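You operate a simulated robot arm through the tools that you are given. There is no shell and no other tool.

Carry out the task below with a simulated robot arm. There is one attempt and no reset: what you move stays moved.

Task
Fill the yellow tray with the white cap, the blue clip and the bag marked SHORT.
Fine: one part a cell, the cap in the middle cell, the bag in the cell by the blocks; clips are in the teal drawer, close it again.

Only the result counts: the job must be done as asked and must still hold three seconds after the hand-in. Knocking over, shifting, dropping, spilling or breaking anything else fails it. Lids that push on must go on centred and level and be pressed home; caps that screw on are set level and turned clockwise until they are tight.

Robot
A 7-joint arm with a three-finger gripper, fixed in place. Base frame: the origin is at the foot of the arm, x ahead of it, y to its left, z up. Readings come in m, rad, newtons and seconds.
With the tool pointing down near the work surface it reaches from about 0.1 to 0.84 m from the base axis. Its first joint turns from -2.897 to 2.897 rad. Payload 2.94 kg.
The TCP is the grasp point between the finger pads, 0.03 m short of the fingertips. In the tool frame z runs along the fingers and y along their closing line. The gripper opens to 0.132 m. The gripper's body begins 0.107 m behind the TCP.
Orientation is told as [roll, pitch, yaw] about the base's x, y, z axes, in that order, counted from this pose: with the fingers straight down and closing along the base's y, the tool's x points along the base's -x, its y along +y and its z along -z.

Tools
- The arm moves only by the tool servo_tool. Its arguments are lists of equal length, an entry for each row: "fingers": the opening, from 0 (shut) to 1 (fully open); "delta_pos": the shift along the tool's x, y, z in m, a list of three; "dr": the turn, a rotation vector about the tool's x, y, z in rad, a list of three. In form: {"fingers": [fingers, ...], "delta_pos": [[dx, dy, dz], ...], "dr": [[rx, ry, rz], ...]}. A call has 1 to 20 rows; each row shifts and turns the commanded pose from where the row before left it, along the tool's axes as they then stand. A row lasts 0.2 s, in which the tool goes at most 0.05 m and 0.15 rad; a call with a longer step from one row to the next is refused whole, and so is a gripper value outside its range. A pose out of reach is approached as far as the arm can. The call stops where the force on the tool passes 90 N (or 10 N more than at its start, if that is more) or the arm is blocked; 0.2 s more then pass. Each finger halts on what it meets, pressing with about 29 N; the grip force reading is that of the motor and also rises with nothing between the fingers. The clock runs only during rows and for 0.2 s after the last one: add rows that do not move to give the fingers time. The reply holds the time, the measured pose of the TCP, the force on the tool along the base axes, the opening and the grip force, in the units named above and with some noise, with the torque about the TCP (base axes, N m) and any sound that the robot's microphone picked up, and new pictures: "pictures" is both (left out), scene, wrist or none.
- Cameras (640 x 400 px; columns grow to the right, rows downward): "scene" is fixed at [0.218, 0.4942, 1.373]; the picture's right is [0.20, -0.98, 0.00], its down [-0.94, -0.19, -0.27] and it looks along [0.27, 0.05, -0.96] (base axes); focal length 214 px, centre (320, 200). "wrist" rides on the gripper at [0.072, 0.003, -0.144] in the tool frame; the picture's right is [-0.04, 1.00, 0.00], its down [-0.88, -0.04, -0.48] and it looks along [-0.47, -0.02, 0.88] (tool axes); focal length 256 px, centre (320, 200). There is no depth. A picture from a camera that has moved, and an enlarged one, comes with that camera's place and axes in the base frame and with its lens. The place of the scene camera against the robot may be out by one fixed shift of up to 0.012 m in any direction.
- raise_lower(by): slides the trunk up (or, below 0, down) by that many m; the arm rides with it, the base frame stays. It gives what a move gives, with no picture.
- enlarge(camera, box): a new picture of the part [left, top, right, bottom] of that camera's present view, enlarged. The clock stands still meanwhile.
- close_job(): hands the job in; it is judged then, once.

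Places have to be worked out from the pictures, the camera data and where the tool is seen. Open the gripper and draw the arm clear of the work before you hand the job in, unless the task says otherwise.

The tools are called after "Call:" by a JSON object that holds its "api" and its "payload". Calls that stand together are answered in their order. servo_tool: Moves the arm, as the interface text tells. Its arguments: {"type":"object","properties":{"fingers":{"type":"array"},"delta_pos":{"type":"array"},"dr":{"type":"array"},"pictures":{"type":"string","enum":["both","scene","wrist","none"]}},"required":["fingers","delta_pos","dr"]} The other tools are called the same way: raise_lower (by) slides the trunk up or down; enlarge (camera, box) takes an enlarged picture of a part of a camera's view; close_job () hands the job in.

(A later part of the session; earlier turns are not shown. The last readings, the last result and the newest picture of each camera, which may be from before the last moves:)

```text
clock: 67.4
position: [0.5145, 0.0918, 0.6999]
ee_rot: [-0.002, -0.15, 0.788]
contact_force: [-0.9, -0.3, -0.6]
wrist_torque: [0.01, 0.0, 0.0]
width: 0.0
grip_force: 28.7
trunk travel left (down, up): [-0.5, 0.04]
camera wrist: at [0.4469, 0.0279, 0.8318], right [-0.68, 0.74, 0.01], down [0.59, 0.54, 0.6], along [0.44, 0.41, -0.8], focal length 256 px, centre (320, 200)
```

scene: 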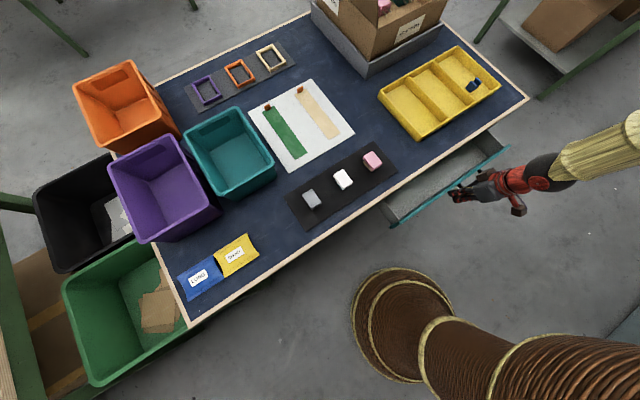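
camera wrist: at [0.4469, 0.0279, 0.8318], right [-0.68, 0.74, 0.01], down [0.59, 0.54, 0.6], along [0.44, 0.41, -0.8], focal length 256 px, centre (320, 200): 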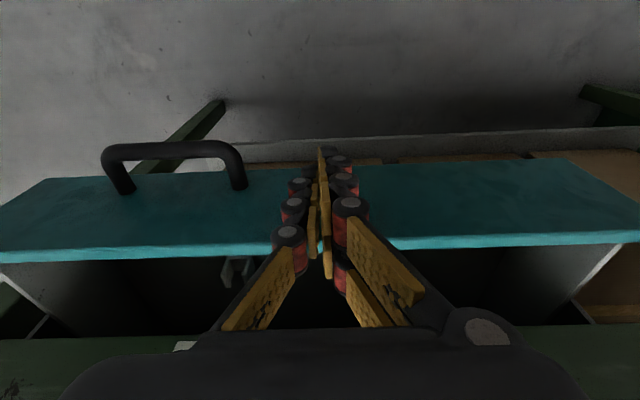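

Drawer is closing smoothly. Continue pushing, slower towards the end.

Call:
{"api": "servo_tool", "payload": {"fingers": [0, 0, 0, 0, 0, 0, 0, 0], "delta_pos": [[-0.0247, 0, 0.0037], [-0.0247, 0, 0.0037], [-0.0198, 0, 0.003], [-0.0099, 0, 0.0015], [-0.0059, 0, 0.0009], [-0.0059, 0, 0.0009], [-0.0059, 0, 0.0009], [0, 0, 0]], "dr": [[0, 0, 0], [0, 0, 0], [0, 0, 0], [0, 0, 0], [0, 0, 0], [0, 0, 0], [0, 0, 0], [0, 0, 0]]}}

Call:
{"api": "enlarge", "payload": {"camera": "scene", "box": [360, 80, 560, 220]}}

```text
clock: 69.2
position: [0.5848, 0.159, 0.7001]
ee_rot: [-0.001, -0.148, 0.786]
contact_force: [0.0, 0.0, 0.5]
wrist_torque: [0.01, 0.0, -0.02]
width: 0.0
grip_force: 28.4
trunk travel left (down, up): [-0.5, 0.04]
camera wrist: at [0.5165, 0.0963, 0.8329], right [-0.68, 0.74, 0.01], down [0.59, 0.54, 0.6], along [0.44, 0.41, -0.8], focal length 256 px, centre (320, 200)
```

scene: 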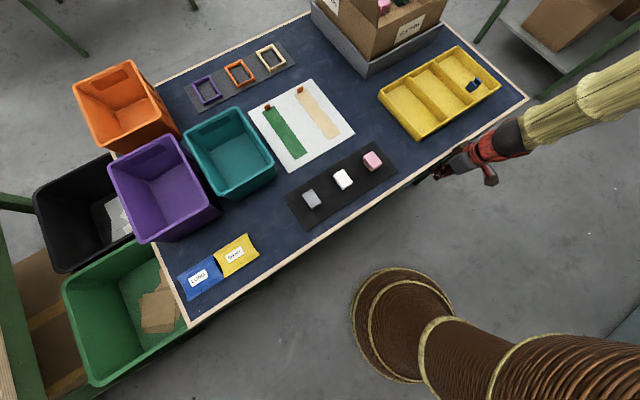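
wrist: 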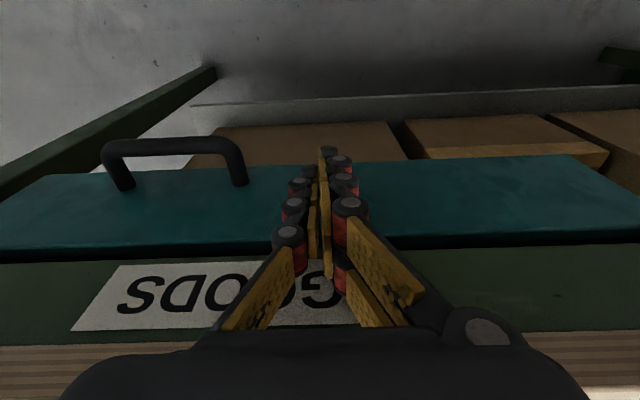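

```text
2.86 times, centred on (460, 150) of scene
camera zoom: at [0.218, 0.4942, 1.373], right [0.2, -0.98, 0.0], down [-0.94, -0.19, -0.27], along [0.27, 0.05, -0.96], focal length 613 px, centre (-80, 343)
```

zoom: 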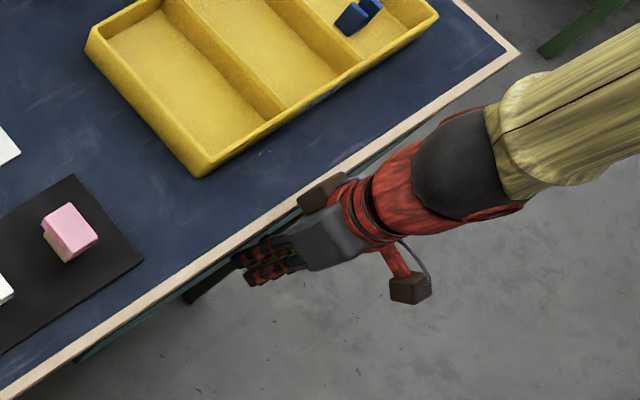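

Nearly closed, no stop force yet. Pushing the last millimetres until it meets the stop.

Call:
{"api": "servo_tool", "payload": {"fingers": [0, 0, 0, 0, 0], "delta_pos": [[-0.004, 0, 0.0006], [-0.004, 0, 0.0006], [-0.004, 0, 0.0006], [-0.004, 0, 0.0006], [0, 0, 0]], "dr": [[0, 0, 0], [0, 0, 0], [0, 0, 0], [0, 0, 0], [0, 0, 0]]}}

Call:
{"api": "enlarge", "payload": {"camera": "wrist", "box": [60, 120, 400, 340]}}

```text
clock: 70.5
position: [0.5813, 0.1676, 0.693]
ee_rot: [0.007, -0.127, 0.78]
contact_force: [-13.1, -22.8, -0.9]
wrist_torque: [-0.59, 0.28, -0.12]
width: 0.0
grip_force: 28.8
trunk travel left (down, up): [-0.5, 0.04]
stopped in row 5: the force on the tool passed its limit at 91 N (the readings are from after the stop); the commanded pose is now the measured one
camera wrist: at [0.5152, 0.1054, 0.8267], right [-0.67, 0.74, 0.01], down [0.6, 0.54, 0.58], along [0.42, 0.4, -0.81], focal length 256 px, centre (320, 200)
```

scene: 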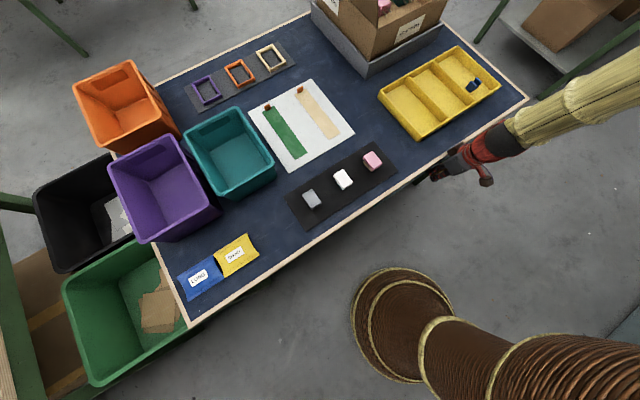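
wrist: 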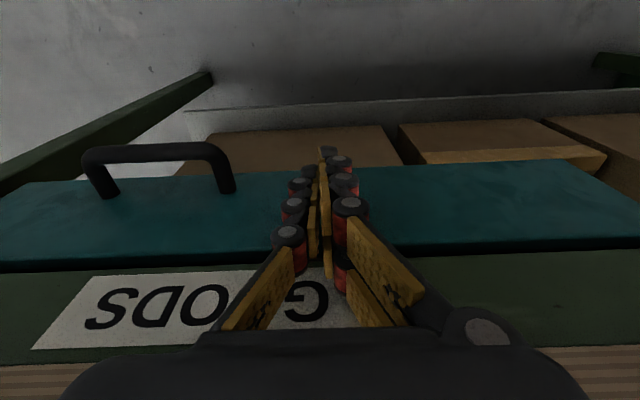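

```text
1.82 times, centred on (230, 230) of wrist
camera zoom: at [0.5152, 0.1054, 0.8267], right [-0.67, 0.74, 0.01], down [0.6, 0.54, 0.58], along [0.42, 0.4, -0.81], focal length 465 px, centre (484, 146)
```

zoom: 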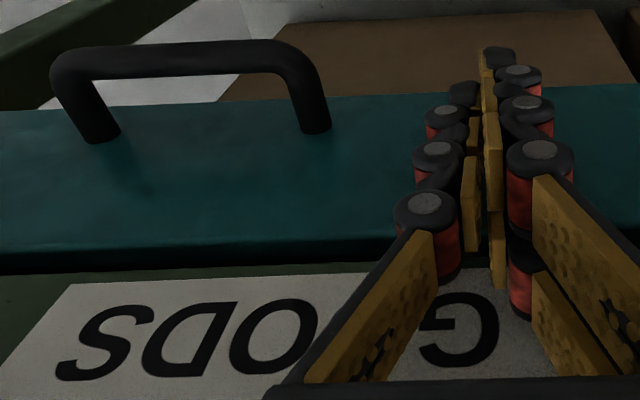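

The drawer met its stop (same finger position as when it was originally shut). Backing away and rising, then checking the handle position.

Call:
{"api": "servo_tool", "payload": {"fingers": [0, 0, 0, 0, 0.5, 0.5, 0.5, 0.5, 0.5, 0.5], "delta_pos": [[0.03, 0, -0.0045], [0.03, 0, -0.0045], [0.03, 0, -0.0045], [0, 0, 0], [0, 0, -0.045], [0, 0, -0.045], [0, 0, -0.045], [0, 0, -0.045], [0, 0, -0.045], [0, 0, 0]], "dr": [[0, 0, 0], [0, 0, 0], [0, 0, 0], [0, 0.127, 0], [0, 0, 0], [0, 0, 0], [0, 0, 0], [0, 0, 0], [0, 0, 0], [0, 0, 0]]}}

Call:
{"api": "enlarge", "payload": {"camera": "scene", "box": [360, 30, 520, 190]}}

```text
clock: 72.7
position: [0.5147, 0.0934, 0.9226]
ee_rot: [0.012, -0.06, 0.784]
contact_force: [0.0, 1.1, -0.8]
wrist_torque: [0.03, -0.01, -0.01]
width: 0.0661
grip_force: 0.0
out of reach, approached as far as the arm can: row 4
trunk travel left (down, up): [-0.5, 0.04]
camera wrist: at [0.4563, 0.0379, 1.0622], right [-0.67, 0.74, 0.01], down [0.63, 0.57, 0.53], along [0.38, 0.36, -0.85], focal length 256 px, centre (320, 200)
```

scene: 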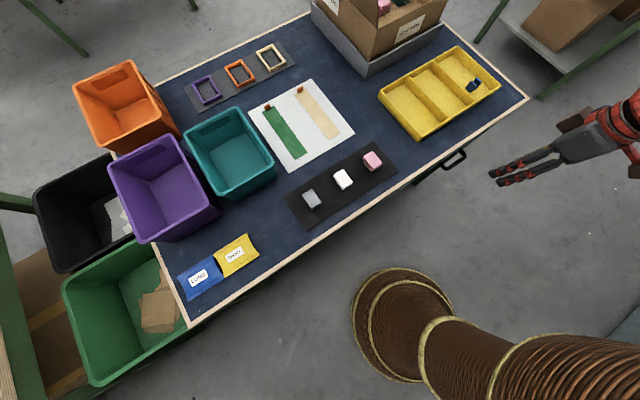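
wrist: 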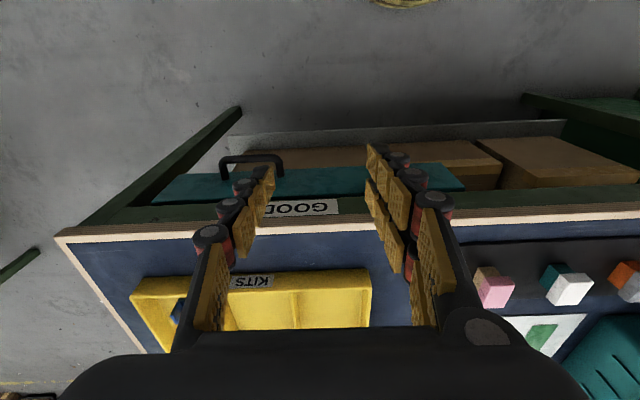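

```text
2.50 times, centred on (440, 110) of scene
camera zoom: at [0.218, 0.4942, 1.373], right [0.2, -0.98, 0.0], down [-0.94, -0.19, -0.27], along [0.27, 0.05, -0.96], focal length 536 px, centre (20, 425)
```

zoom: 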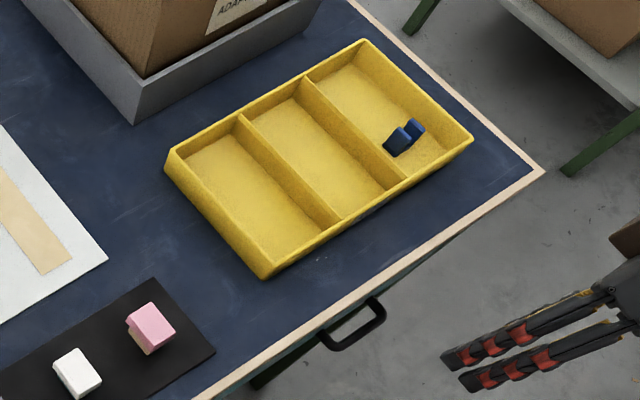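

The drawer handle is exactly where it was originally: closed. Now heading to the white cap for a close look.

Call:
{"api": "servo_tool", "payload": {"fingers": [0.5, 0.5, 0.5, 0.5, 0.5, 0.5, 0.5, 0.5, 0.5, 0.5], "delta_pos": [[-0.0143, 0.0464, 0], [-0.0143, 0.0464, 0], [-0.0143, 0.0464, 0], [-0.0143, 0.0464, 0], [-0.0143, 0.0464, 0], [-0.0143, 0.0464, 0], [-0.0143, 0.0464, 0], [0, 0, 0], [0, 0, 0], [0, 0, 0]], "dr": [[0, 0, 0], [0, 0, 0], [0, 0, 0], [0, 0, 0], [0, 0, 0], [0, 0, 0], [0, 0, 0], [0.012, 0, 0], [0, 0.06, 0], [0, 0, 0]]}}

Call:
{"api": "enlarge", "payload": {"camera": "wrist", "box": [240, 150, 400, 270]}}

```text
clock: 74.9
position: [0.3704, 0.371, 0.9307]
ee_rot: [-0.016, -0.061, 0.783]
contact_force: [-0.6, 0.0, 0.6]
wrist_torque: [-0.03, -0.02, -0.02]
width: 0.0661
grip_force: 0.1
out of reach, approached as far as the arm can: row 7, 9
trunk travel left (down, up): [-0.5, 0.04]
camera wrist: at [0.3087, 0.3184, 1.0703], right [-0.67, 0.74, -0.01], down [0.62, 0.58, 0.53], along [0.4, 0.35, -0.85], focal length 256 px, centre (320, 200)
```

scene: 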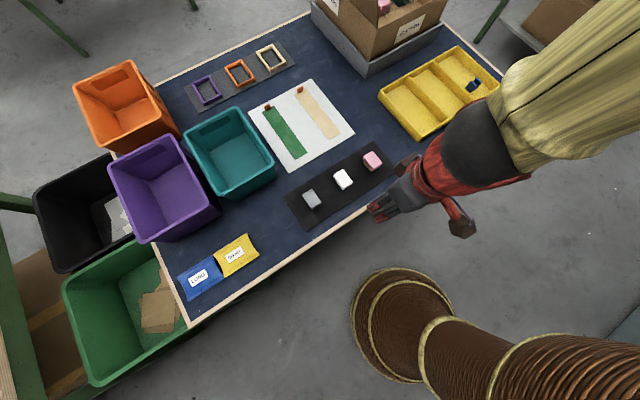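
wrist: 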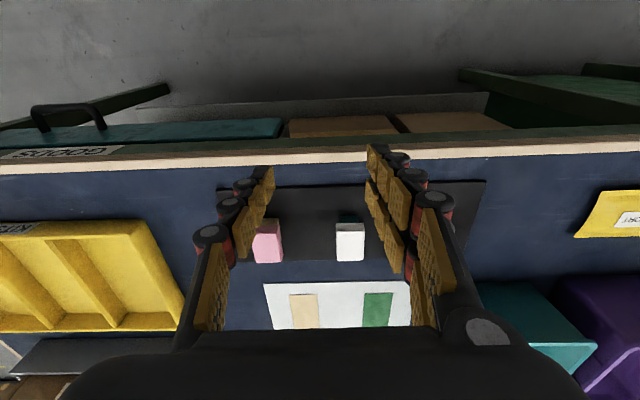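

```text
3.33 times, centred on (320, 210) of wrist
camera zoom: at [0.3087, 0.3184, 1.0703], right [-0.67, 0.74, -0.01], down [0.62, 0.58, 0.53], along [0.4, 0.35, -0.85], focal length 853 px, centre (320, 167)
```

zoom: 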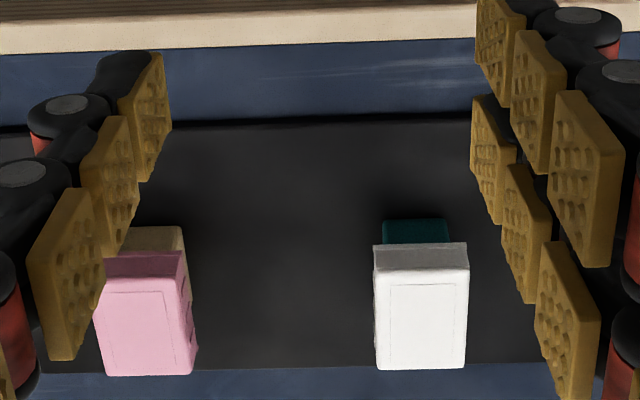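

The cap is centred near n≈0.652, u≈0.030, top z≈0.843, wider than its block. The arm is near a posture limit, so I'll lift, lower the trunk and straighten again.

Call:
{"api": "servo_tool", "payload": {"fingers": [0.5, 0.5, 0.5, 0.5], "delta_pos": [[0, 0, -0.045], [0, 0, -0.045], [0, 0, -0.03], [0, 0, 0]], "dr": [[0, 0, 0], [0, 0, 0], [0, 0, 0], [0, 0, 0]], "pictures": "none"}}

Call:
{"api": "servo_tool", "payload": {"fingers": [0.5, 0.5, 0.5], "delta_pos": [[0, 0, 0], [0, 0, 0], [0, 0, 0]], "dr": [[-0.016, 0, 0], [0, 0.061, 0], [0, 0, 0]], "pictures": "none"}}

Call:
{"api": "raise_lower", "payload": {"by": -0.12}}

```text
clock: 75.9
position: [0.3695, 0.3698, 1.0396]
ee_rot: [-0.001, 0.0, 0.782]
contact_force: [0.0, 0.2, -0.1]
wrist_torque: [-0.02, -0.02, 0.0]
width: 0.0658
grip_force: 0.1
out of reach, approached as far as the arm can: row 1
trunk travel left (down, up): [-0.5, 0.04]
```

```text
clock: 76.7
position: [0.3697, 0.3689, 1.0404]
ee_rot: [0.016, 0.06, 0.783]
contact_force: [-0.4, -0.8, 1.3]
wrist_torque: [0.04, -0.01, -0.03]
width: 0.0658
grip_force: 0.1
trunk travel left (down, up): [-0.5, 0.04]
```

```text
clock: 78.2
position: [0.3694, 0.3691, 0.9206]
ee_rot: [0.017, 0.06, 0.783]
contact_force: [-0.8, 0.0, 0.5]
wrist_torque: [-0.04, -0.02, -0.01]
width: 0.0659
grip_force: 0.1
trunk travel left (down, up): [-0.38, 0.16]
```

Now correct the orientation back to vertical and move over the cap.

Call:
{"api": "servo_tool", "payload": {"fingers": [0.5, 0.5, 0.5, 0.5, 0.5, 0.5], "delta_pos": [[0, 0, 0], [0, 0, 0], [-0.035, 0.01, 0], [-0.035, 0.01, 0], [-0.035, 0.01, 0], [0, 0, 0]], "dr": [[0.016, 0, 0], [0, -0.06, 0], [0, 0, 0], [0, 0, 0], [0, 0, 0], [0, 0, 0]]}}

Call:
{"api": "enlarge", "payload": {"camera": "wrist", "box": [230, 100, 410, 240]}}

```text
clock: 79.6
position: [0.4213, 0.4657, 0.9179]
ee_rot: [0.001, 0.001, 0.782]
contact_force: [0.2, 0.1, 0.1]
wrist_torque: [0.01, 0.0, 0.0]
width: 0.0658
grip_force: 0.1
trunk travel left (down, up): [-0.38, 0.16]
camera wrist: at [0.3671, 0.417, 1.0622], right [-0.67, 0.74, 0.0], down [0.65, 0.59, 0.48], along [0.35, 0.32, -0.88], focal length 256 px, centre (320, 200)
```

scene: 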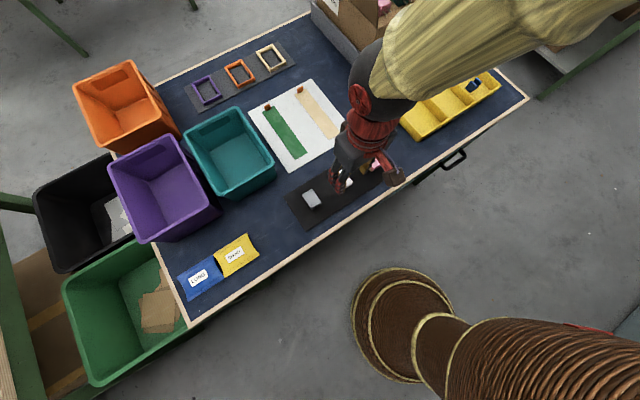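
wrist: 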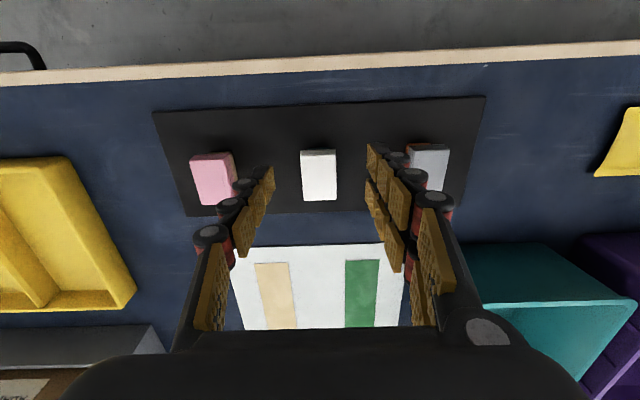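

```text
2.86 times, centred on (320, 170) of wrist
camera zoom: at [0.3671, 0.417, 1.0622], right [-0.67, 0.74, 0.0], down [0.65, 0.59, 0.48], along [0.35, 0.32, -0.88], focal length 731 px, centre (320, 286)
```

zoom: 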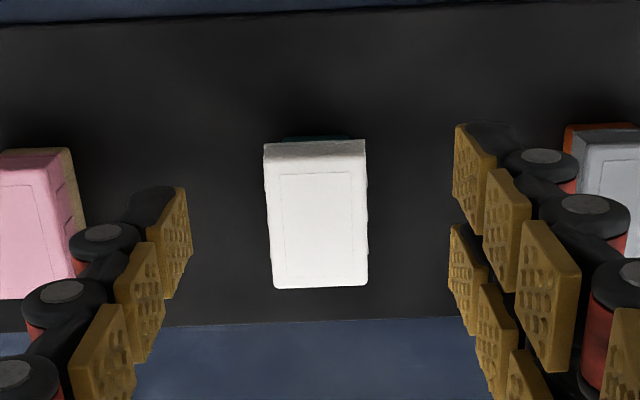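

Cap centre refined: n≈0.649, u≈0.030, top z≈0.844, size ~0.032×0.046. Centering over it and descending so the fingertips straddle the cap.

Call:
{"api": "servo_tool", "payload": {"fingers": [0.42, 0.42, 0.42, 0.42, 0.42, 0.42], "delta_pos": [[-0.0215, -0.001, 0], [0, 0, 0.025], [0, 0, 0.025], [0, 0, 0.015], [0, 0, 0.01], [0, 0, 0]], "dr": [[0, 0, 0.003], [0, 0, 0], [0, 0, 0], [0, 0, 0], [0, 0, 0], [0, 0, 0]]}}

Call:
{"api": "enlarge", "payload": {"camera": "wrist", "box": [230, 100, 410, 240]}}

```text
clock: 81.0
position: [0.4376, 0.4782, 0.8441]
ee_rot: [0.001, 0.0, 0.781]
contact_force: [0.0, -0.8, 0.0]
wrist_torque: [0.0, -0.02, 0.03]
width: 0.0551
grip_force: 0.0
trunk travel left (down, up): [-0.38, 0.16]
camera wrist: at [0.3839, 0.4299, 0.9886], right [-0.67, 0.74, 0.0], down [0.65, 0.59, 0.48], along [0.35, 0.32, -0.88], focal length 256 px, centre (320, 200)
```

scene: 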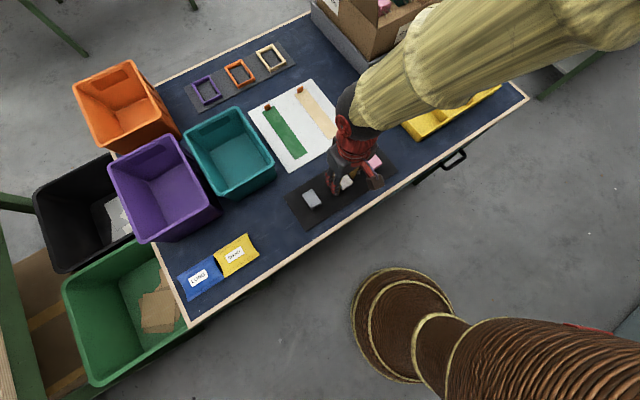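
wrist: 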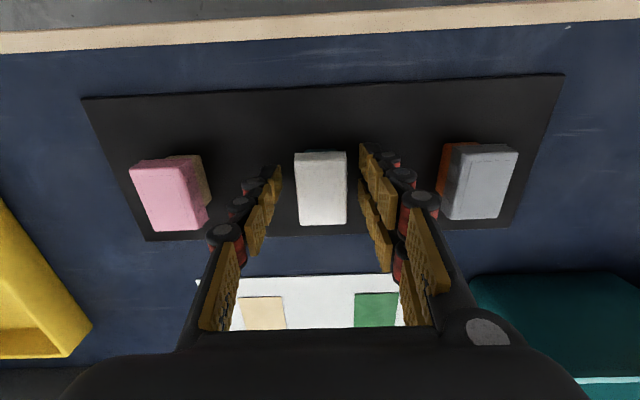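

```text
2.86 times, centred on (320, 170) of wrist
camera zoom: at [0.3839, 0.4299, 0.9886], right [-0.67, 0.74, 0.0], down [0.65, 0.59, 0.48], along [0.35, 0.32, -0.88], focal length 731 px, centre (320, 286)
```

zoom: 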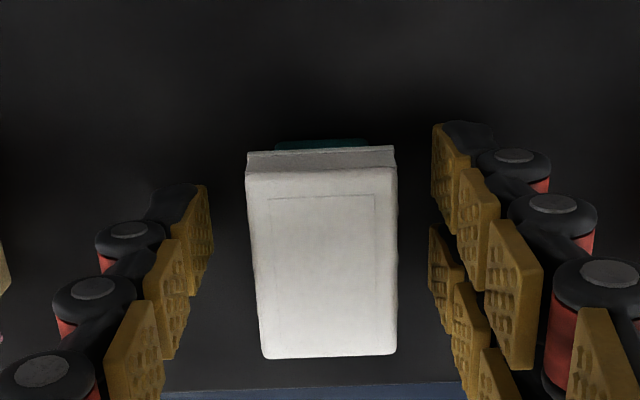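

Well centered over the cap. Closing the fingers on it.

Call:
{"api": "servo_tool", "payload": {"fingers": [0, 0, 0, 0, 0], "delta_pos": [[0, 0, 0], [0, 0, 0], [0, 0, 0], [0, 0, 0], [0, 0, 0]], "dr": [[0, 0, 0], [0, 0, 0], [0, 0, 0], [0, 0, 0], [0, 0, 0]], "pictures": "wrist"}}

Call:
{"api": "enlarge", "payload": {"camera": "wrist", "box": [230, 100, 410, 240]}}

```text
clock: 82.2
position: [0.4362, 0.4794, 0.8446]
ee_rot: [-0.001, 0.001, 0.783]
contact_force: [-8.0, 5.2, -2.0]
wrist_torque: [0.02, 0.04, 0.0]
width: 0.0303
grip_force: 29.4
trunk travel left (down, up): [-0.38, 0.16]
camera wrist: at [0.3833, 0.4306, 0.9887], right [-0.67, 0.74, 0.0], down [0.65, 0.59, 0.48], along [0.35, 0.32, -0.88], focal length 256 px, centre (320, 200)
```

wrist: 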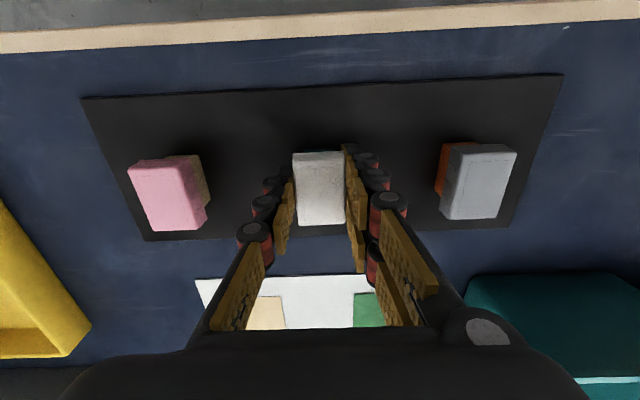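

```text
2.86 times, centred on (320, 170) of wrist
camera zoom: at [0.3833, 0.4306, 0.9887], right [-0.67, 0.74, 0.0], down [0.65, 0.59, 0.48], along [0.35, 0.32, -0.88], focal length 731 px, centre (320, 286)
```

zoom: 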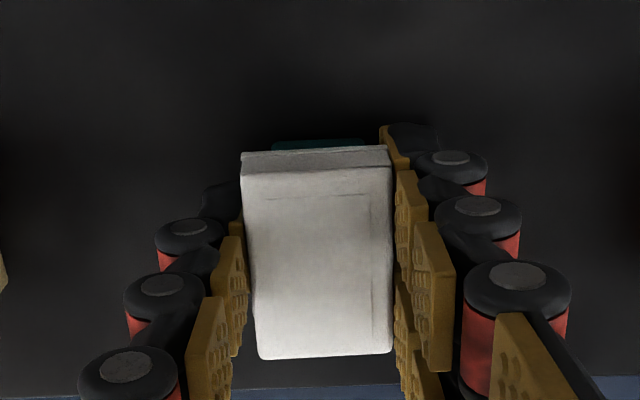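

Gripped at 0.030 m with a small side force; I'll shift 1.8 mm to relieve it, then lift gently watching the force.

Call:
{"api": "servo_tool", "payload": {"fingers": [0, 0, 0], "delta_pos": [[0, 0.0018, 0], [0, 0, -0.004], [0, 0, 0]], "dr": [[0, 0, 0], [0, 0, 0], [0, 0, 0]], "pictures": "wrist"}}

Call:
{"api": "enlarge", "payload": {"camera": "wrist", "box": [230, 100, 410, 240]}}

```text
clock: 83.0
position: [0.4362, 0.4791, 0.8486]
ee_rot: [0.0, 0.0, 0.779]
contact_force: [-0.6, 0.0, -0.5]
wrist_torque: [0.06, 0.03, 0.0]
width: 0.03
grip_force: 29.0
trunk travel left (down, up): [-0.38, 0.16]
camera wrist: at [0.3829, 0.4313, 0.9926], right [-0.67, 0.74, 0.0], down [0.65, 0.59, 0.48], along [0.35, 0.32, -0.88], focal length 256 px, centre (320, 200)
```

wrist: 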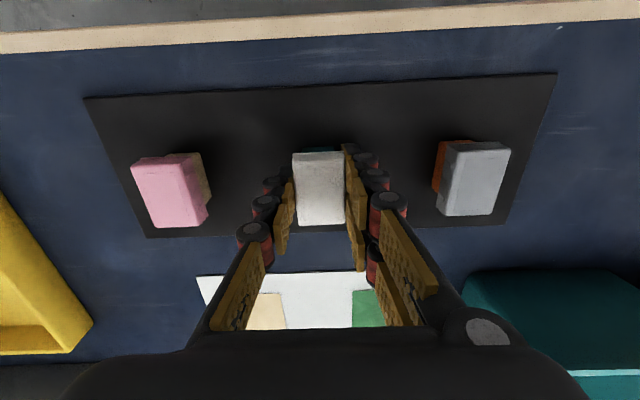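

```text
2.86 times, centred on (320, 170) of wrist
camera zoom: at [0.3829, 0.4313, 0.9926], right [-0.67, 0.74, 0.0], down [0.65, 0.59, 0.48], along [0.35, 0.32, -0.88], focal length 731 px, centre (320, 286)
```

zoom: 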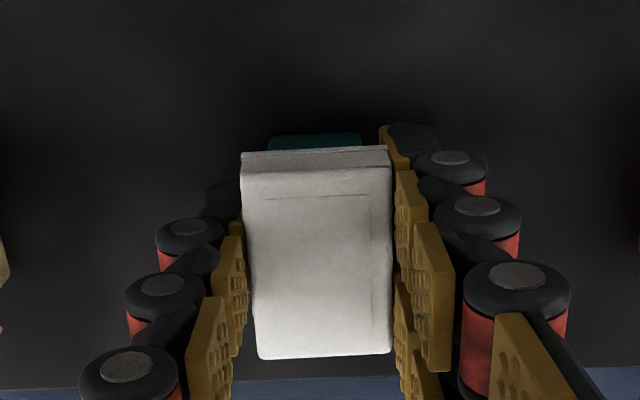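

The cap rises freely and the teal block stays behind. Continuing straight up.

Call:
{"api": "servo_tool", "payload": {"fingers": [0, 0, 0, 0, 0, 0], "delta_pos": [[0, 0, -0.01], [0, 0, -0.015], [0, 0, -0.02], [0, 0, -0.03], [0, 0, -0.03], [0, 0, 0]], "dr": [[0, 0, 0], [0, 0, 0], [0, 0, 0], [0, 0, 0], [0, 0, 0], [0, 0, 0]]}}

Call:
{"api": "enlarge", "payload": {"camera": "wrist", "box": [150, 70, 510, 290]}}

```text
clock: 84.4
position: [0.4372, 0.479, 0.9543]
ee_rot: [0.0, 0.0, 0.784]
contact_force: [-0.1, -1.0, -1.3]
wrist_torque: [0.0, -0.02, -0.01]
width: 0.0298
grip_force: 29.1
trunk travel left (down, up): [-0.38, 0.16]
camera wrist: at [0.3836, 0.4309, 1.0976], right [-0.67, 0.74, 0.0], down [0.65, 0.59, 0.48], along [0.35, 0.32, -0.88], focal length 256 px, centre (320, 200)
```

scene: 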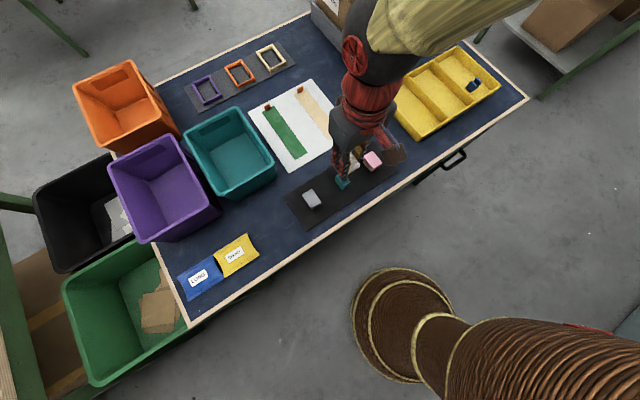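
wrist: 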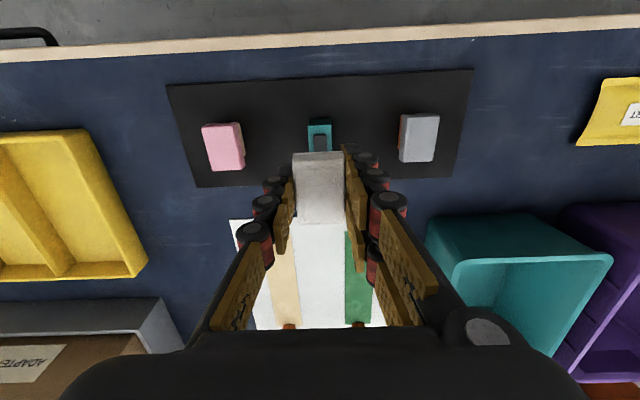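

```text
1.78 times, centred on (330, 180) of wrist
camera zoom: at [0.3836, 0.4309, 1.0976], right [-0.67, 0.74, 0.0], down [0.65, 0.59, 0.48], along [0.35, 0.32, -0.88], focal length 455 px, centre (302, 236)
```

zoom: 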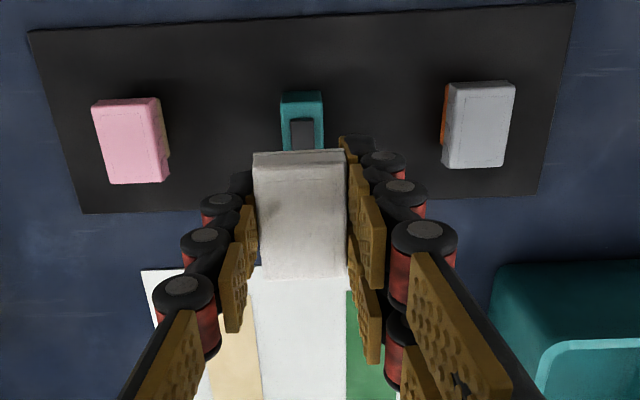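

The cap is off, the teal block is untouched. Moving the cap to the middle cell (u≈−0.405, n≈0.72).

Call:
{"api": "servo_tool", "payload": {"fingers": [0, 0, 0, 0, 0, 0, 0, 0, 0, 0, 0], "delta_pos": [[-0.0073, -0.0435, 0], [-0.0073, -0.0435, 0], [-0.0073, -0.0435, 0], [-0.0073, -0.0435, 0], [-0.0073, -0.0435, 0], [-0.0073, -0.0435, 0], [-0.0073, -0.0435, 0], [-0.0073, -0.0435, 0], [-0.0073, -0.0435, 0], [-0.0073, -0.0435, 0], [0, 0, 0]], "dr": [[0, 0, 0], [0, 0, 0], [0, 0, 0], [0, 0, 0], [0, 0, 0], [0, 0, 0], [0, 0, 0], [0, 0, 0], [0, 0, 0], [0, 0, 0], [0, 0, 0]]}}

Call:
{"api": "enlarge", "payload": {"camera": "wrist", "box": [200, 70, 440, 250]}}

```text
clock: 86.8
position: [0.7952, 0.2227, 0.9538]
ee_rot: [-0.001, 0.001, 0.782]
contact_force: [0.4, 0.2, -0.7]
wrist_torque: [-0.01, 0.0, 0.01]
width: 0.0297
grip_force: 29.7
trunk travel left (down, up): [-0.38, 0.16]
camera wrist: at [0.741, 0.174, 1.0983], right [-0.67, 0.74, 0.0], down [0.65, 0.59, 0.48], along [0.35, 0.32, -0.88], focal length 256 px, centre (320, 200)
```

scene: 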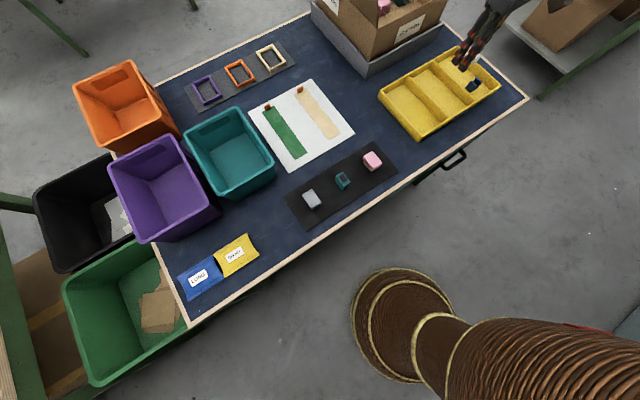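
wrist: 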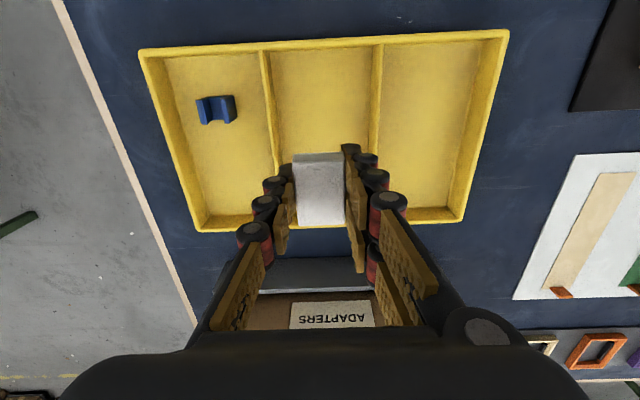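

```text
2.22 times, centred on (320, 160) of wrist
camera zoom: at [0.741, 0.174, 1.0983], right [-0.67, 0.74, 0.0], down [0.65, 0.59, 0.48], along [0.35, 0.32, -0.88], focal length 569 px, centre (320, 289)
```

zoom: 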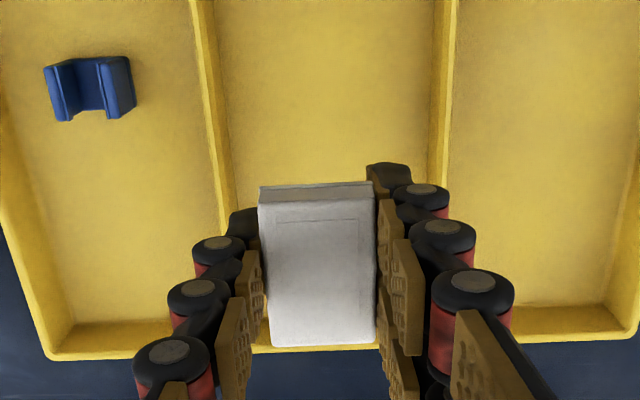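

Well centred over the middle cell. Lowering the cap in.

Call:
{"api": "servo_tool", "payload": {"fingers": [0, 0, 0, 0, 0, 0], "delta_pos": [[0, 0.001, 0.03], [0, 0.001, 0.03], [0, 0, 0.03], [0, 0, 0.018], [0, 0, 0.006], [0, 0, 0]], "dr": [[0, 0, 0], [0, 0, 0], [0, 0, 0], [0, 0, 0], [0, 0, 0], [0, 0, 0]]}}

Call:
{"api": "enlarge", "payload": {"camera": "wrist", "box": [180, 70, 460, 280]}}

```text
clock: 88.2
position: [0.7946, 0.2233, 0.84]
ee_rot: [-0.001, 0.0, 0.782]
contact_force: [0.4, 0.1, 0.1]
wrist_torque: [0.02, 0.0, 0.03]
width: 0.03
grip_force: 28.7
trunk travel left (down, up): [-0.38, 0.16]
camera wrist: at [0.7399, 0.1749, 0.9844], right [-0.67, 0.74, 0.0], down [0.65, 0.59, 0.48], along [0.35, 0.32, -0.88], focal length 256 px, centre (320, 200)
```

scene: 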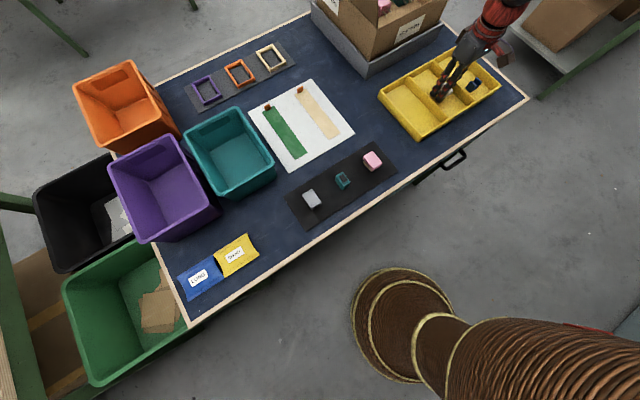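
wrist: 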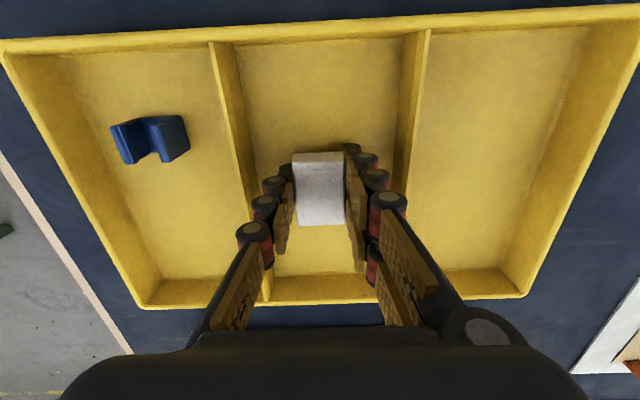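

```text
1.90 times, centred on (320, 175) of wrist
camera zoom: at [0.7399, 0.1749, 0.9844], right [-0.67, 0.74, 0.0], down [0.65, 0.59, 0.48], along [0.35, 0.32, -0.88], focal length 488 px, centre (320, 248)
```

zoom: 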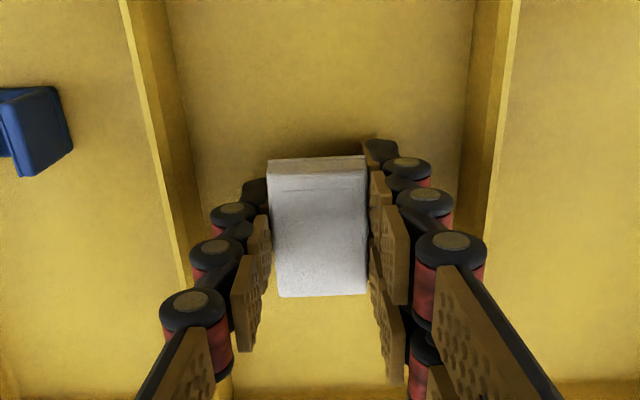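

Call:
{"api": "servo_tool", "payload": {"fingers": [0, 0, 0], "delta_pos": [[0, 0, 0.004], [0, 0, 0.0035], [0, 0, 0]], "dr": [[0, 0, 0], [0, 0, 0], [0, 0, 0]], "pictures": "none"}}

```text
clock: 89.0
position: [0.7935, 0.2231, 0.833]
ee_rot: [-0.003, -0.002, 0.78]
contact_force: [-1.5, -0.4, 6.4]
wrist_torque: [0.0, 0.07, 0.06]
width: 0.0299
grip_force: 28.3
trunk travel left (down, up): [-0.38, 0.16]
```

Light contact with the cell floor. Releasing the cap gently and lifting away.

Call:
{"api": "servo_tool", "payload": {"fingers": [0.36, 0.36, 0.36, 0.36, 0.36, 0.36, 0.36, 0.36, 0.36], "delta_pos": [[0, 0, -0.001], [0, 0, 0], [0, 0, 0], [0, 0, 0], [0, 0, -0.01], [0, 0, -0.03], [0, 0, -0.04], [0, 0, -0.04], [0, 0, 0]], "dr": [[0, 0, 0], [0, 0, 0], [0, 0, 0], [0, 0, 0], [0, 0, 0], [0, 0, 0], [0, 0, 0], [0, 0, 0], [0, 0, 0]]}}

Call:
{"api": "enlarge", "payload": {"camera": "wrist", "box": [100, 20, 540, 260]}}

```text
clock: 91.0
position: [0.7937, 0.2255, 0.9541]
ee_rot: [0.0, 0.002, 0.783]
contact_force: [-0.6, 0.3, 0.5]
wrist_torque: [0.0, -0.03, 0.03]
width: 0.0477
grip_force: 0.0
trunk travel left (down, up): [-0.38, 0.16]
camera wrist: at [0.7403, 0.1775, 1.0983], right [-0.67, 0.74, 0.0], down [0.65, 0.59, 0.47], along [0.35, 0.32, -0.88], focal length 256 px, centre (320, 200)
```

scene: 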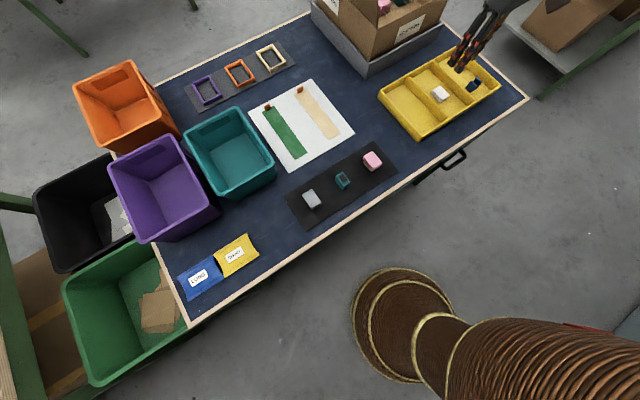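
wrist: 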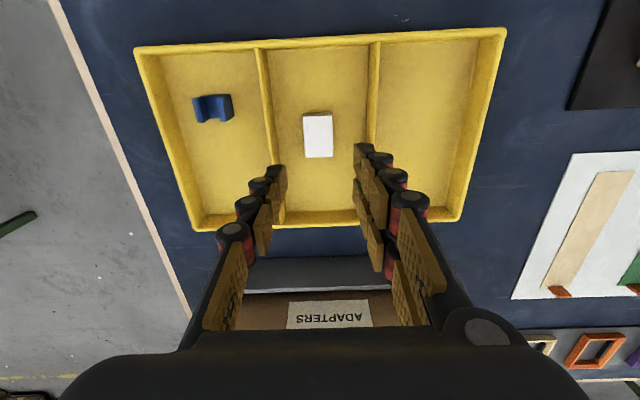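

```text
1.45 times, centred on (320, 140) of wrist
camera zoom: at [0.7403, 0.1775, 1.0983], right [-0.67, 0.74, 0.0], down [0.65, 0.59, 0.47], along [0.35, 0.32, -0.88], focal length 372 px, centre (320, 287)
```

zoom: 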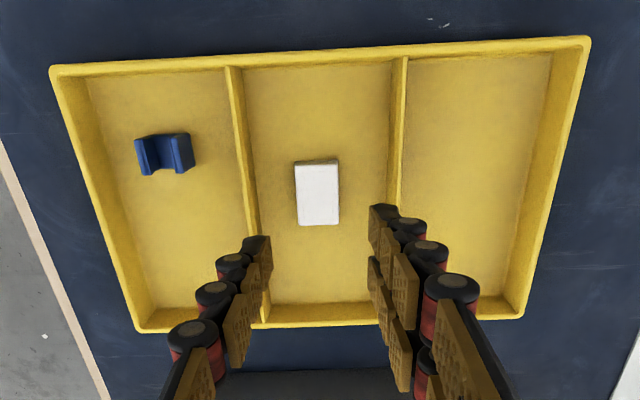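

Cap rests flat in the middle cell. Now travelling back along the table to view the SHORT bag.

Call:
{"api": "servo_tool", "payload": {"fingers": [0.5, 0.5, 0.5, 0.5, 0.5, 0.5, 0.5, 0.5, 0.5, 0.5, 0.5, 0.5, 0.5, 0.5, 0.5, 0.5, 0.5, 0.5], "delta_pos": [[0.01, 0.0455, 0], [0.01, 0.0455, 0], [0.01, 0.0455, 0], [0.01, 0.0455, 0], [0.01, 0.0455, 0], [0.01, 0.0455, 0], [0.01, 0.0455, 0], [0.01, 0.0455, 0], [0.01, 0.0455, 0], [0.01, 0.0455, 0], [0.01, 0.0455, 0], [0.01, 0.0455, 0], [0.01, 0.0455, 0], [0.01, 0.0455, 0], [0.01, 0.0455, 0], [0.01, 0.0455, 0], [0.01, 0.0455, 0], [0, 0, 0]], "dr": [[0, 0, 0], [0, 0, 0], [0, 0, 0], [0, 0, 0], [0, 0, 0], [0, 0, 0], [0, 0, 0], [0, 0, 0], [0, 0, 0], [0, 0, 0], [0, 0, 0], [0, 0, 0], [0, 0, 0], [0, 0, 0], [0, 0, 0], [0, 0, 0], [0, 0, 0], [0, 0, 0]]}}

Call:
{"api": "enlarge", "payload": {"camera": "wrist", "box": [200, 120, 460, 280]}}

```text
clock: 94.8
position: [0.1284, 0.6537, 0.9529]
ee_rot: [-0.002, 0.001, 0.78]
contact_force: [-0.1, 0.7, -0.3]
wrist_torque: [0.0, -0.01, 0.01]
width: 0.066
grip_force: 0.1
trunk travel left (down, up): [-0.38, 0.16]
camera wrist: at [0.0747, 0.6064, 1.0973], right [-0.67, 0.74, 0.0], down [0.65, 0.59, 0.48], along [0.35, 0.32, -0.88], focal length 256 px, centre (320, 200)
```

scene: 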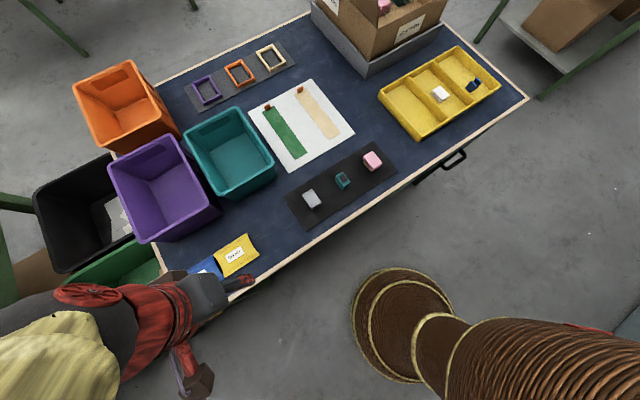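
wrist: 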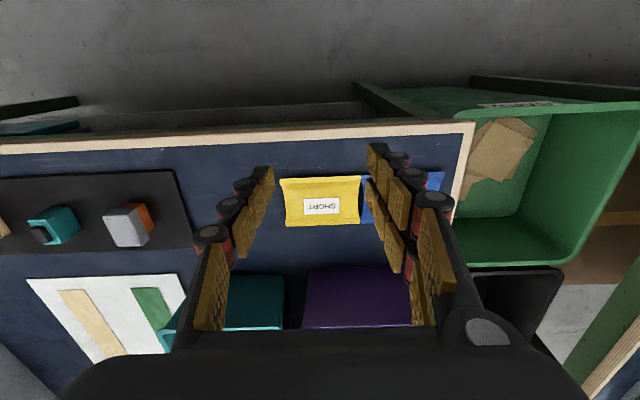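

```text
2.46 times, centred on (330, 200) of wrist
camera zoom: at [0.0747, 0.6064, 1.0973], right [-0.67, 0.74, 0.0], down [0.65, 0.59, 0.48], along [0.35, 0.32, -0.88], focal length 630 px, centre (295, 200)
```

zoom: 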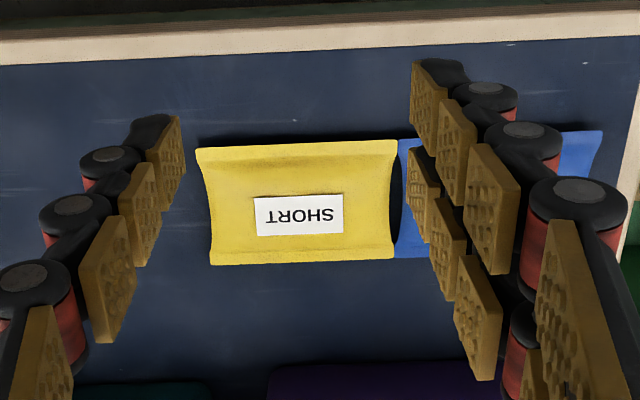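

The SHORT bag is ~0.10 × 0.066 m, practically touching the LONG bag at its corners. I'll tilt for a low side view to judge its thickness and edges.

Call:
{"api": "servo_tool", "payload": {"fingers": [0.8, 0.8, 0.8, 0.8, 0.8, 0.8, 0.8, 0.8], "delta_pos": [[0.03, 0, 0.02], [0.03, 0, 0.02], [0.02, 0, 0.02], [0, 0, 0], [0, 0, 0], [0, 0, 0], [0, 0, 0], [0, 0, 0]], "dr": [[0, 0, 0], [0, 0, 0], [0, 0, 0], [0, -0.14, 0], [0, -0.14, 0], [0, -0.14, 0], [0, -0.14, 0], [0, 0, 0]], "pictures": "wrist"}}

Call:
{"api": "enlarge", "payload": {"camera": "wrist", "box": [220, 150, 440, 290]}}

```text
clock: 96.3
position: [0.1656, 0.5795, 0.8875]
ee_rot: [-0.008, -0.421, 0.625]
contact_force: [-0.5, 0.5, 0.2]
wrist_torque: [-0.02, -0.04, -0.03]
width: 0.1055
grip_force: 0.1
trunk travel left (down, up): [-0.38, 0.16]
stopped in row 7: the arm was blocked; the commanded pose is now the measured one
camera wrist: at [0.0622, 0.511, 0.99], right [-0.55, 0.84, 0.01], down [0.51, 0.33, 0.79], along [0.66, 0.44, -0.61], focal length 256 px, centre (320, 200)
```

wrist: 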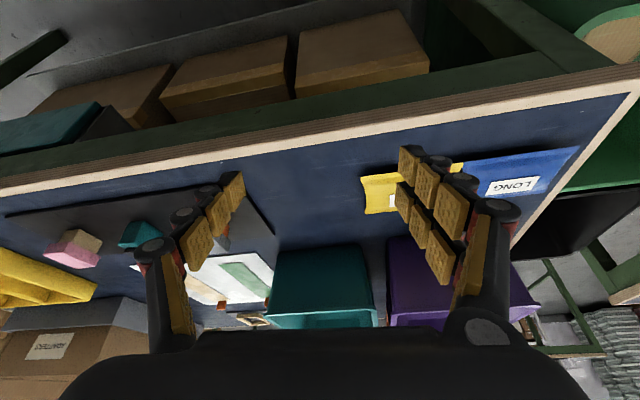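

```text
2.86 times, centred on (330, 220) of wrist
camera zoom: at [0.0622, 0.511, 0.99], right [-0.55, 0.84, 0.01], down [0.51, 0.33, 0.79], along [0.66, 0.44, -0.61], focal length 731 px, centre (291, 143)
```

zoom: 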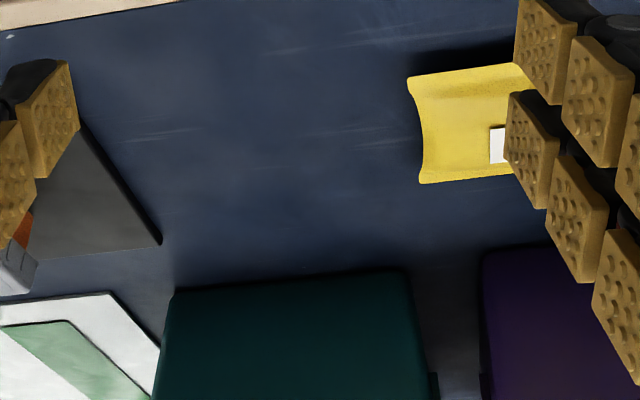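

The arm reported being blocked during the tilt; let me check the scene to be sure nothing was touched.

Call:
{"api": "enlarge", "payload": {"camera": "scene", "box": [0, 0, 640, 400]}}

```text
1.00 times, centred on (320, 200) of scene (not enlarged: the box is as wide or as high as the picture)
camera zoom: at [0.218, 0.4942, 1.373], right [0.2, -0.98, 0.0], down [-0.94, -0.19, -0.27], along [0.27, 0.05, -0.96], focal length 214 px, centre (320, 200)
```

zoom: 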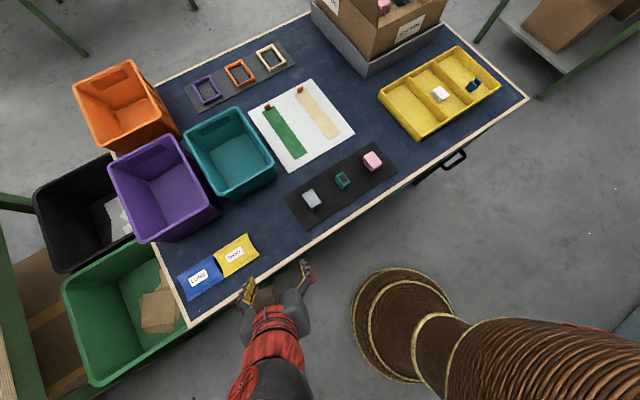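

Nothing disturbed; it was a posture limit. Straightening the tool again and restoring the yaw.

Call:
{"api": "servo_tool", "payload": {"fingers": [0.5, 0.5, 0.5, 0.5, 0.5, 0.5, 0.5, 0.5], "delta_pos": [[0, 0, -0.04], [0, 0, -0.03], [0, 0, 0], [0, 0, 0], [0, 0, 0], [0, 0, 0], [0, 0, 0], [0, 0, 0]], "dr": [[0, 0, 0], [0, 0, 0], [0, 0.14, 0], [0, 0.14, 0], [0, 0.141, 0], [0, 0, -0.08], [0, 0, -0.08], [0, 0, 0]]}}

```text
clock: 98.1
position: [0.1424, 0.5638, 0.9521]
ee_rot: [-0.008, 0.003, 0.782]
contact_force: [0.2, 1.0, 0.3]
wrist_torque: [0.02, -0.03, -0.01]
width: 0.0661
grip_force: 0.0
trunk travel left (down, up): [-0.38, 0.16]
camera wrist: at [0.088, 0.5162, 1.0961], right [-0.67, 0.74, -0.01], down [0.65, 0.6, 0.47], along [0.35, 0.31, -0.88], focal length 256 px, centre (320, 200)
```

scene: 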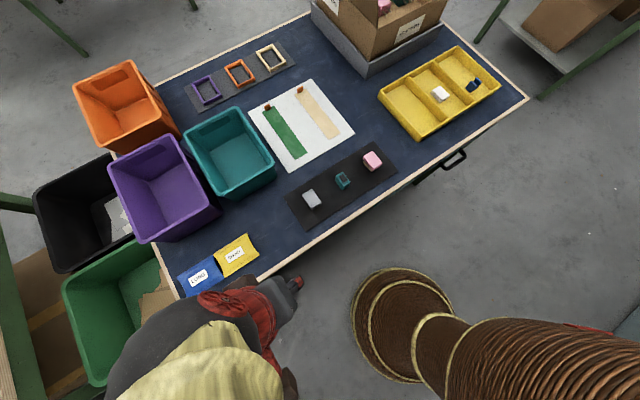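
wrist: 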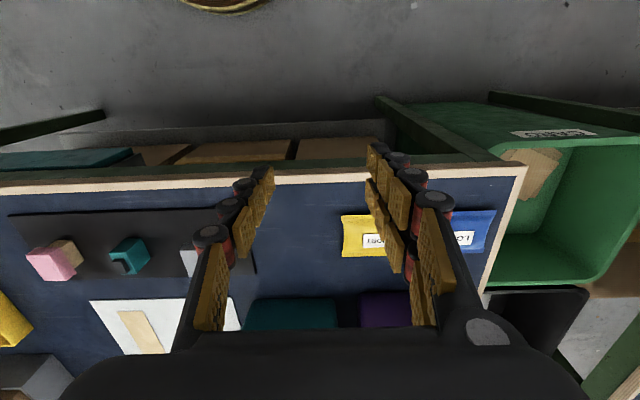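

Straight again. Because of the narrow cell the bag must go in lengthwise, so I'll first grip it across its short side (closing toward/away from me), move it clear of the LONG bag, then regrip. Rotating the tool 90° here.

Call:
{"api": "servo_tool", "payload": {"fingers": [0.72, 0.72, 0.72, 0.72, 0.72, 0.72, 0.72, 0.72, 0.72, 0.72, 0.72, 0.72], "delta_pos": [[0, 0, 0], [0, 0, 0], [0, 0, 0], [0, 0, 0], [0, 0, 0], [0, 0, 0], [0, 0, 0], [0, 0, 0], [0, 0, 0], [0, 0, 0], [0, 0, 0], [0, 0, 0]], "dr": [[0.008, 0, 0], [0, 0, -0.143], [0, 0, -0.143], [0, 0, -0.143], [0, 0, -0.143], [0, 0, -0.143], [0, 0, -0.143], [0, 0, -0.143], [0, 0, -0.143], [0, 0, -0.143], [0, 0, -0.143], [0, 0, -0.143]]}}

```text
clock: 100.7
position: [0.1425, 0.5644, 0.9514]
ee_rot: [0.001, 0.015, 2.357]
contact_force: [0.3, -1.1, -0.2]
wrist_torque: [0.0, 0.01, -0.04]
width: 0.0951
grip_force: 0.0
trunk travel left (down, up): [-0.38, 0.16]
camera wrist: at [0.1894, 0.5124, 1.0971], right [-0.74, -0.68, 0.0], down [-0.6, 0.65, 0.46], along [-0.31, 0.34, -0.89], focal length 256 px, centre (320, 200)
```

scene: 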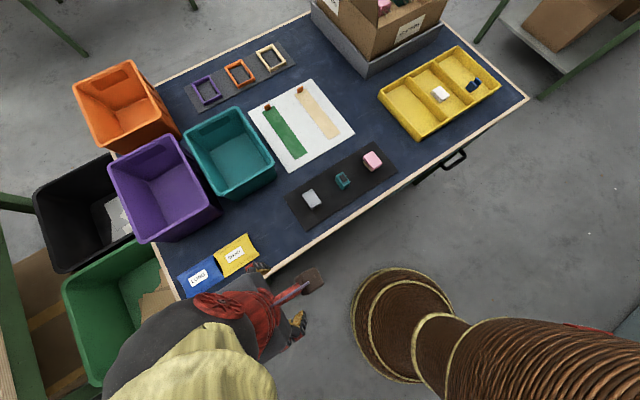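
wrist: 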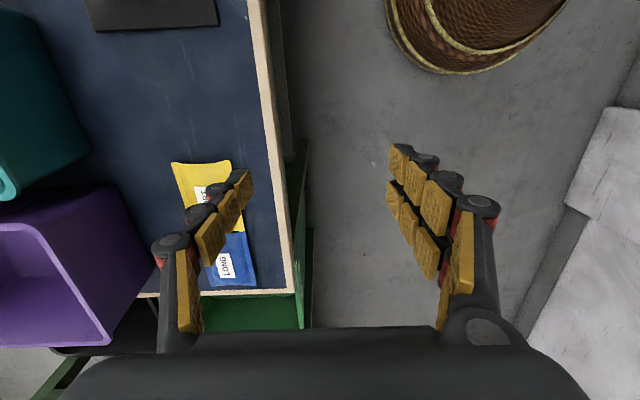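

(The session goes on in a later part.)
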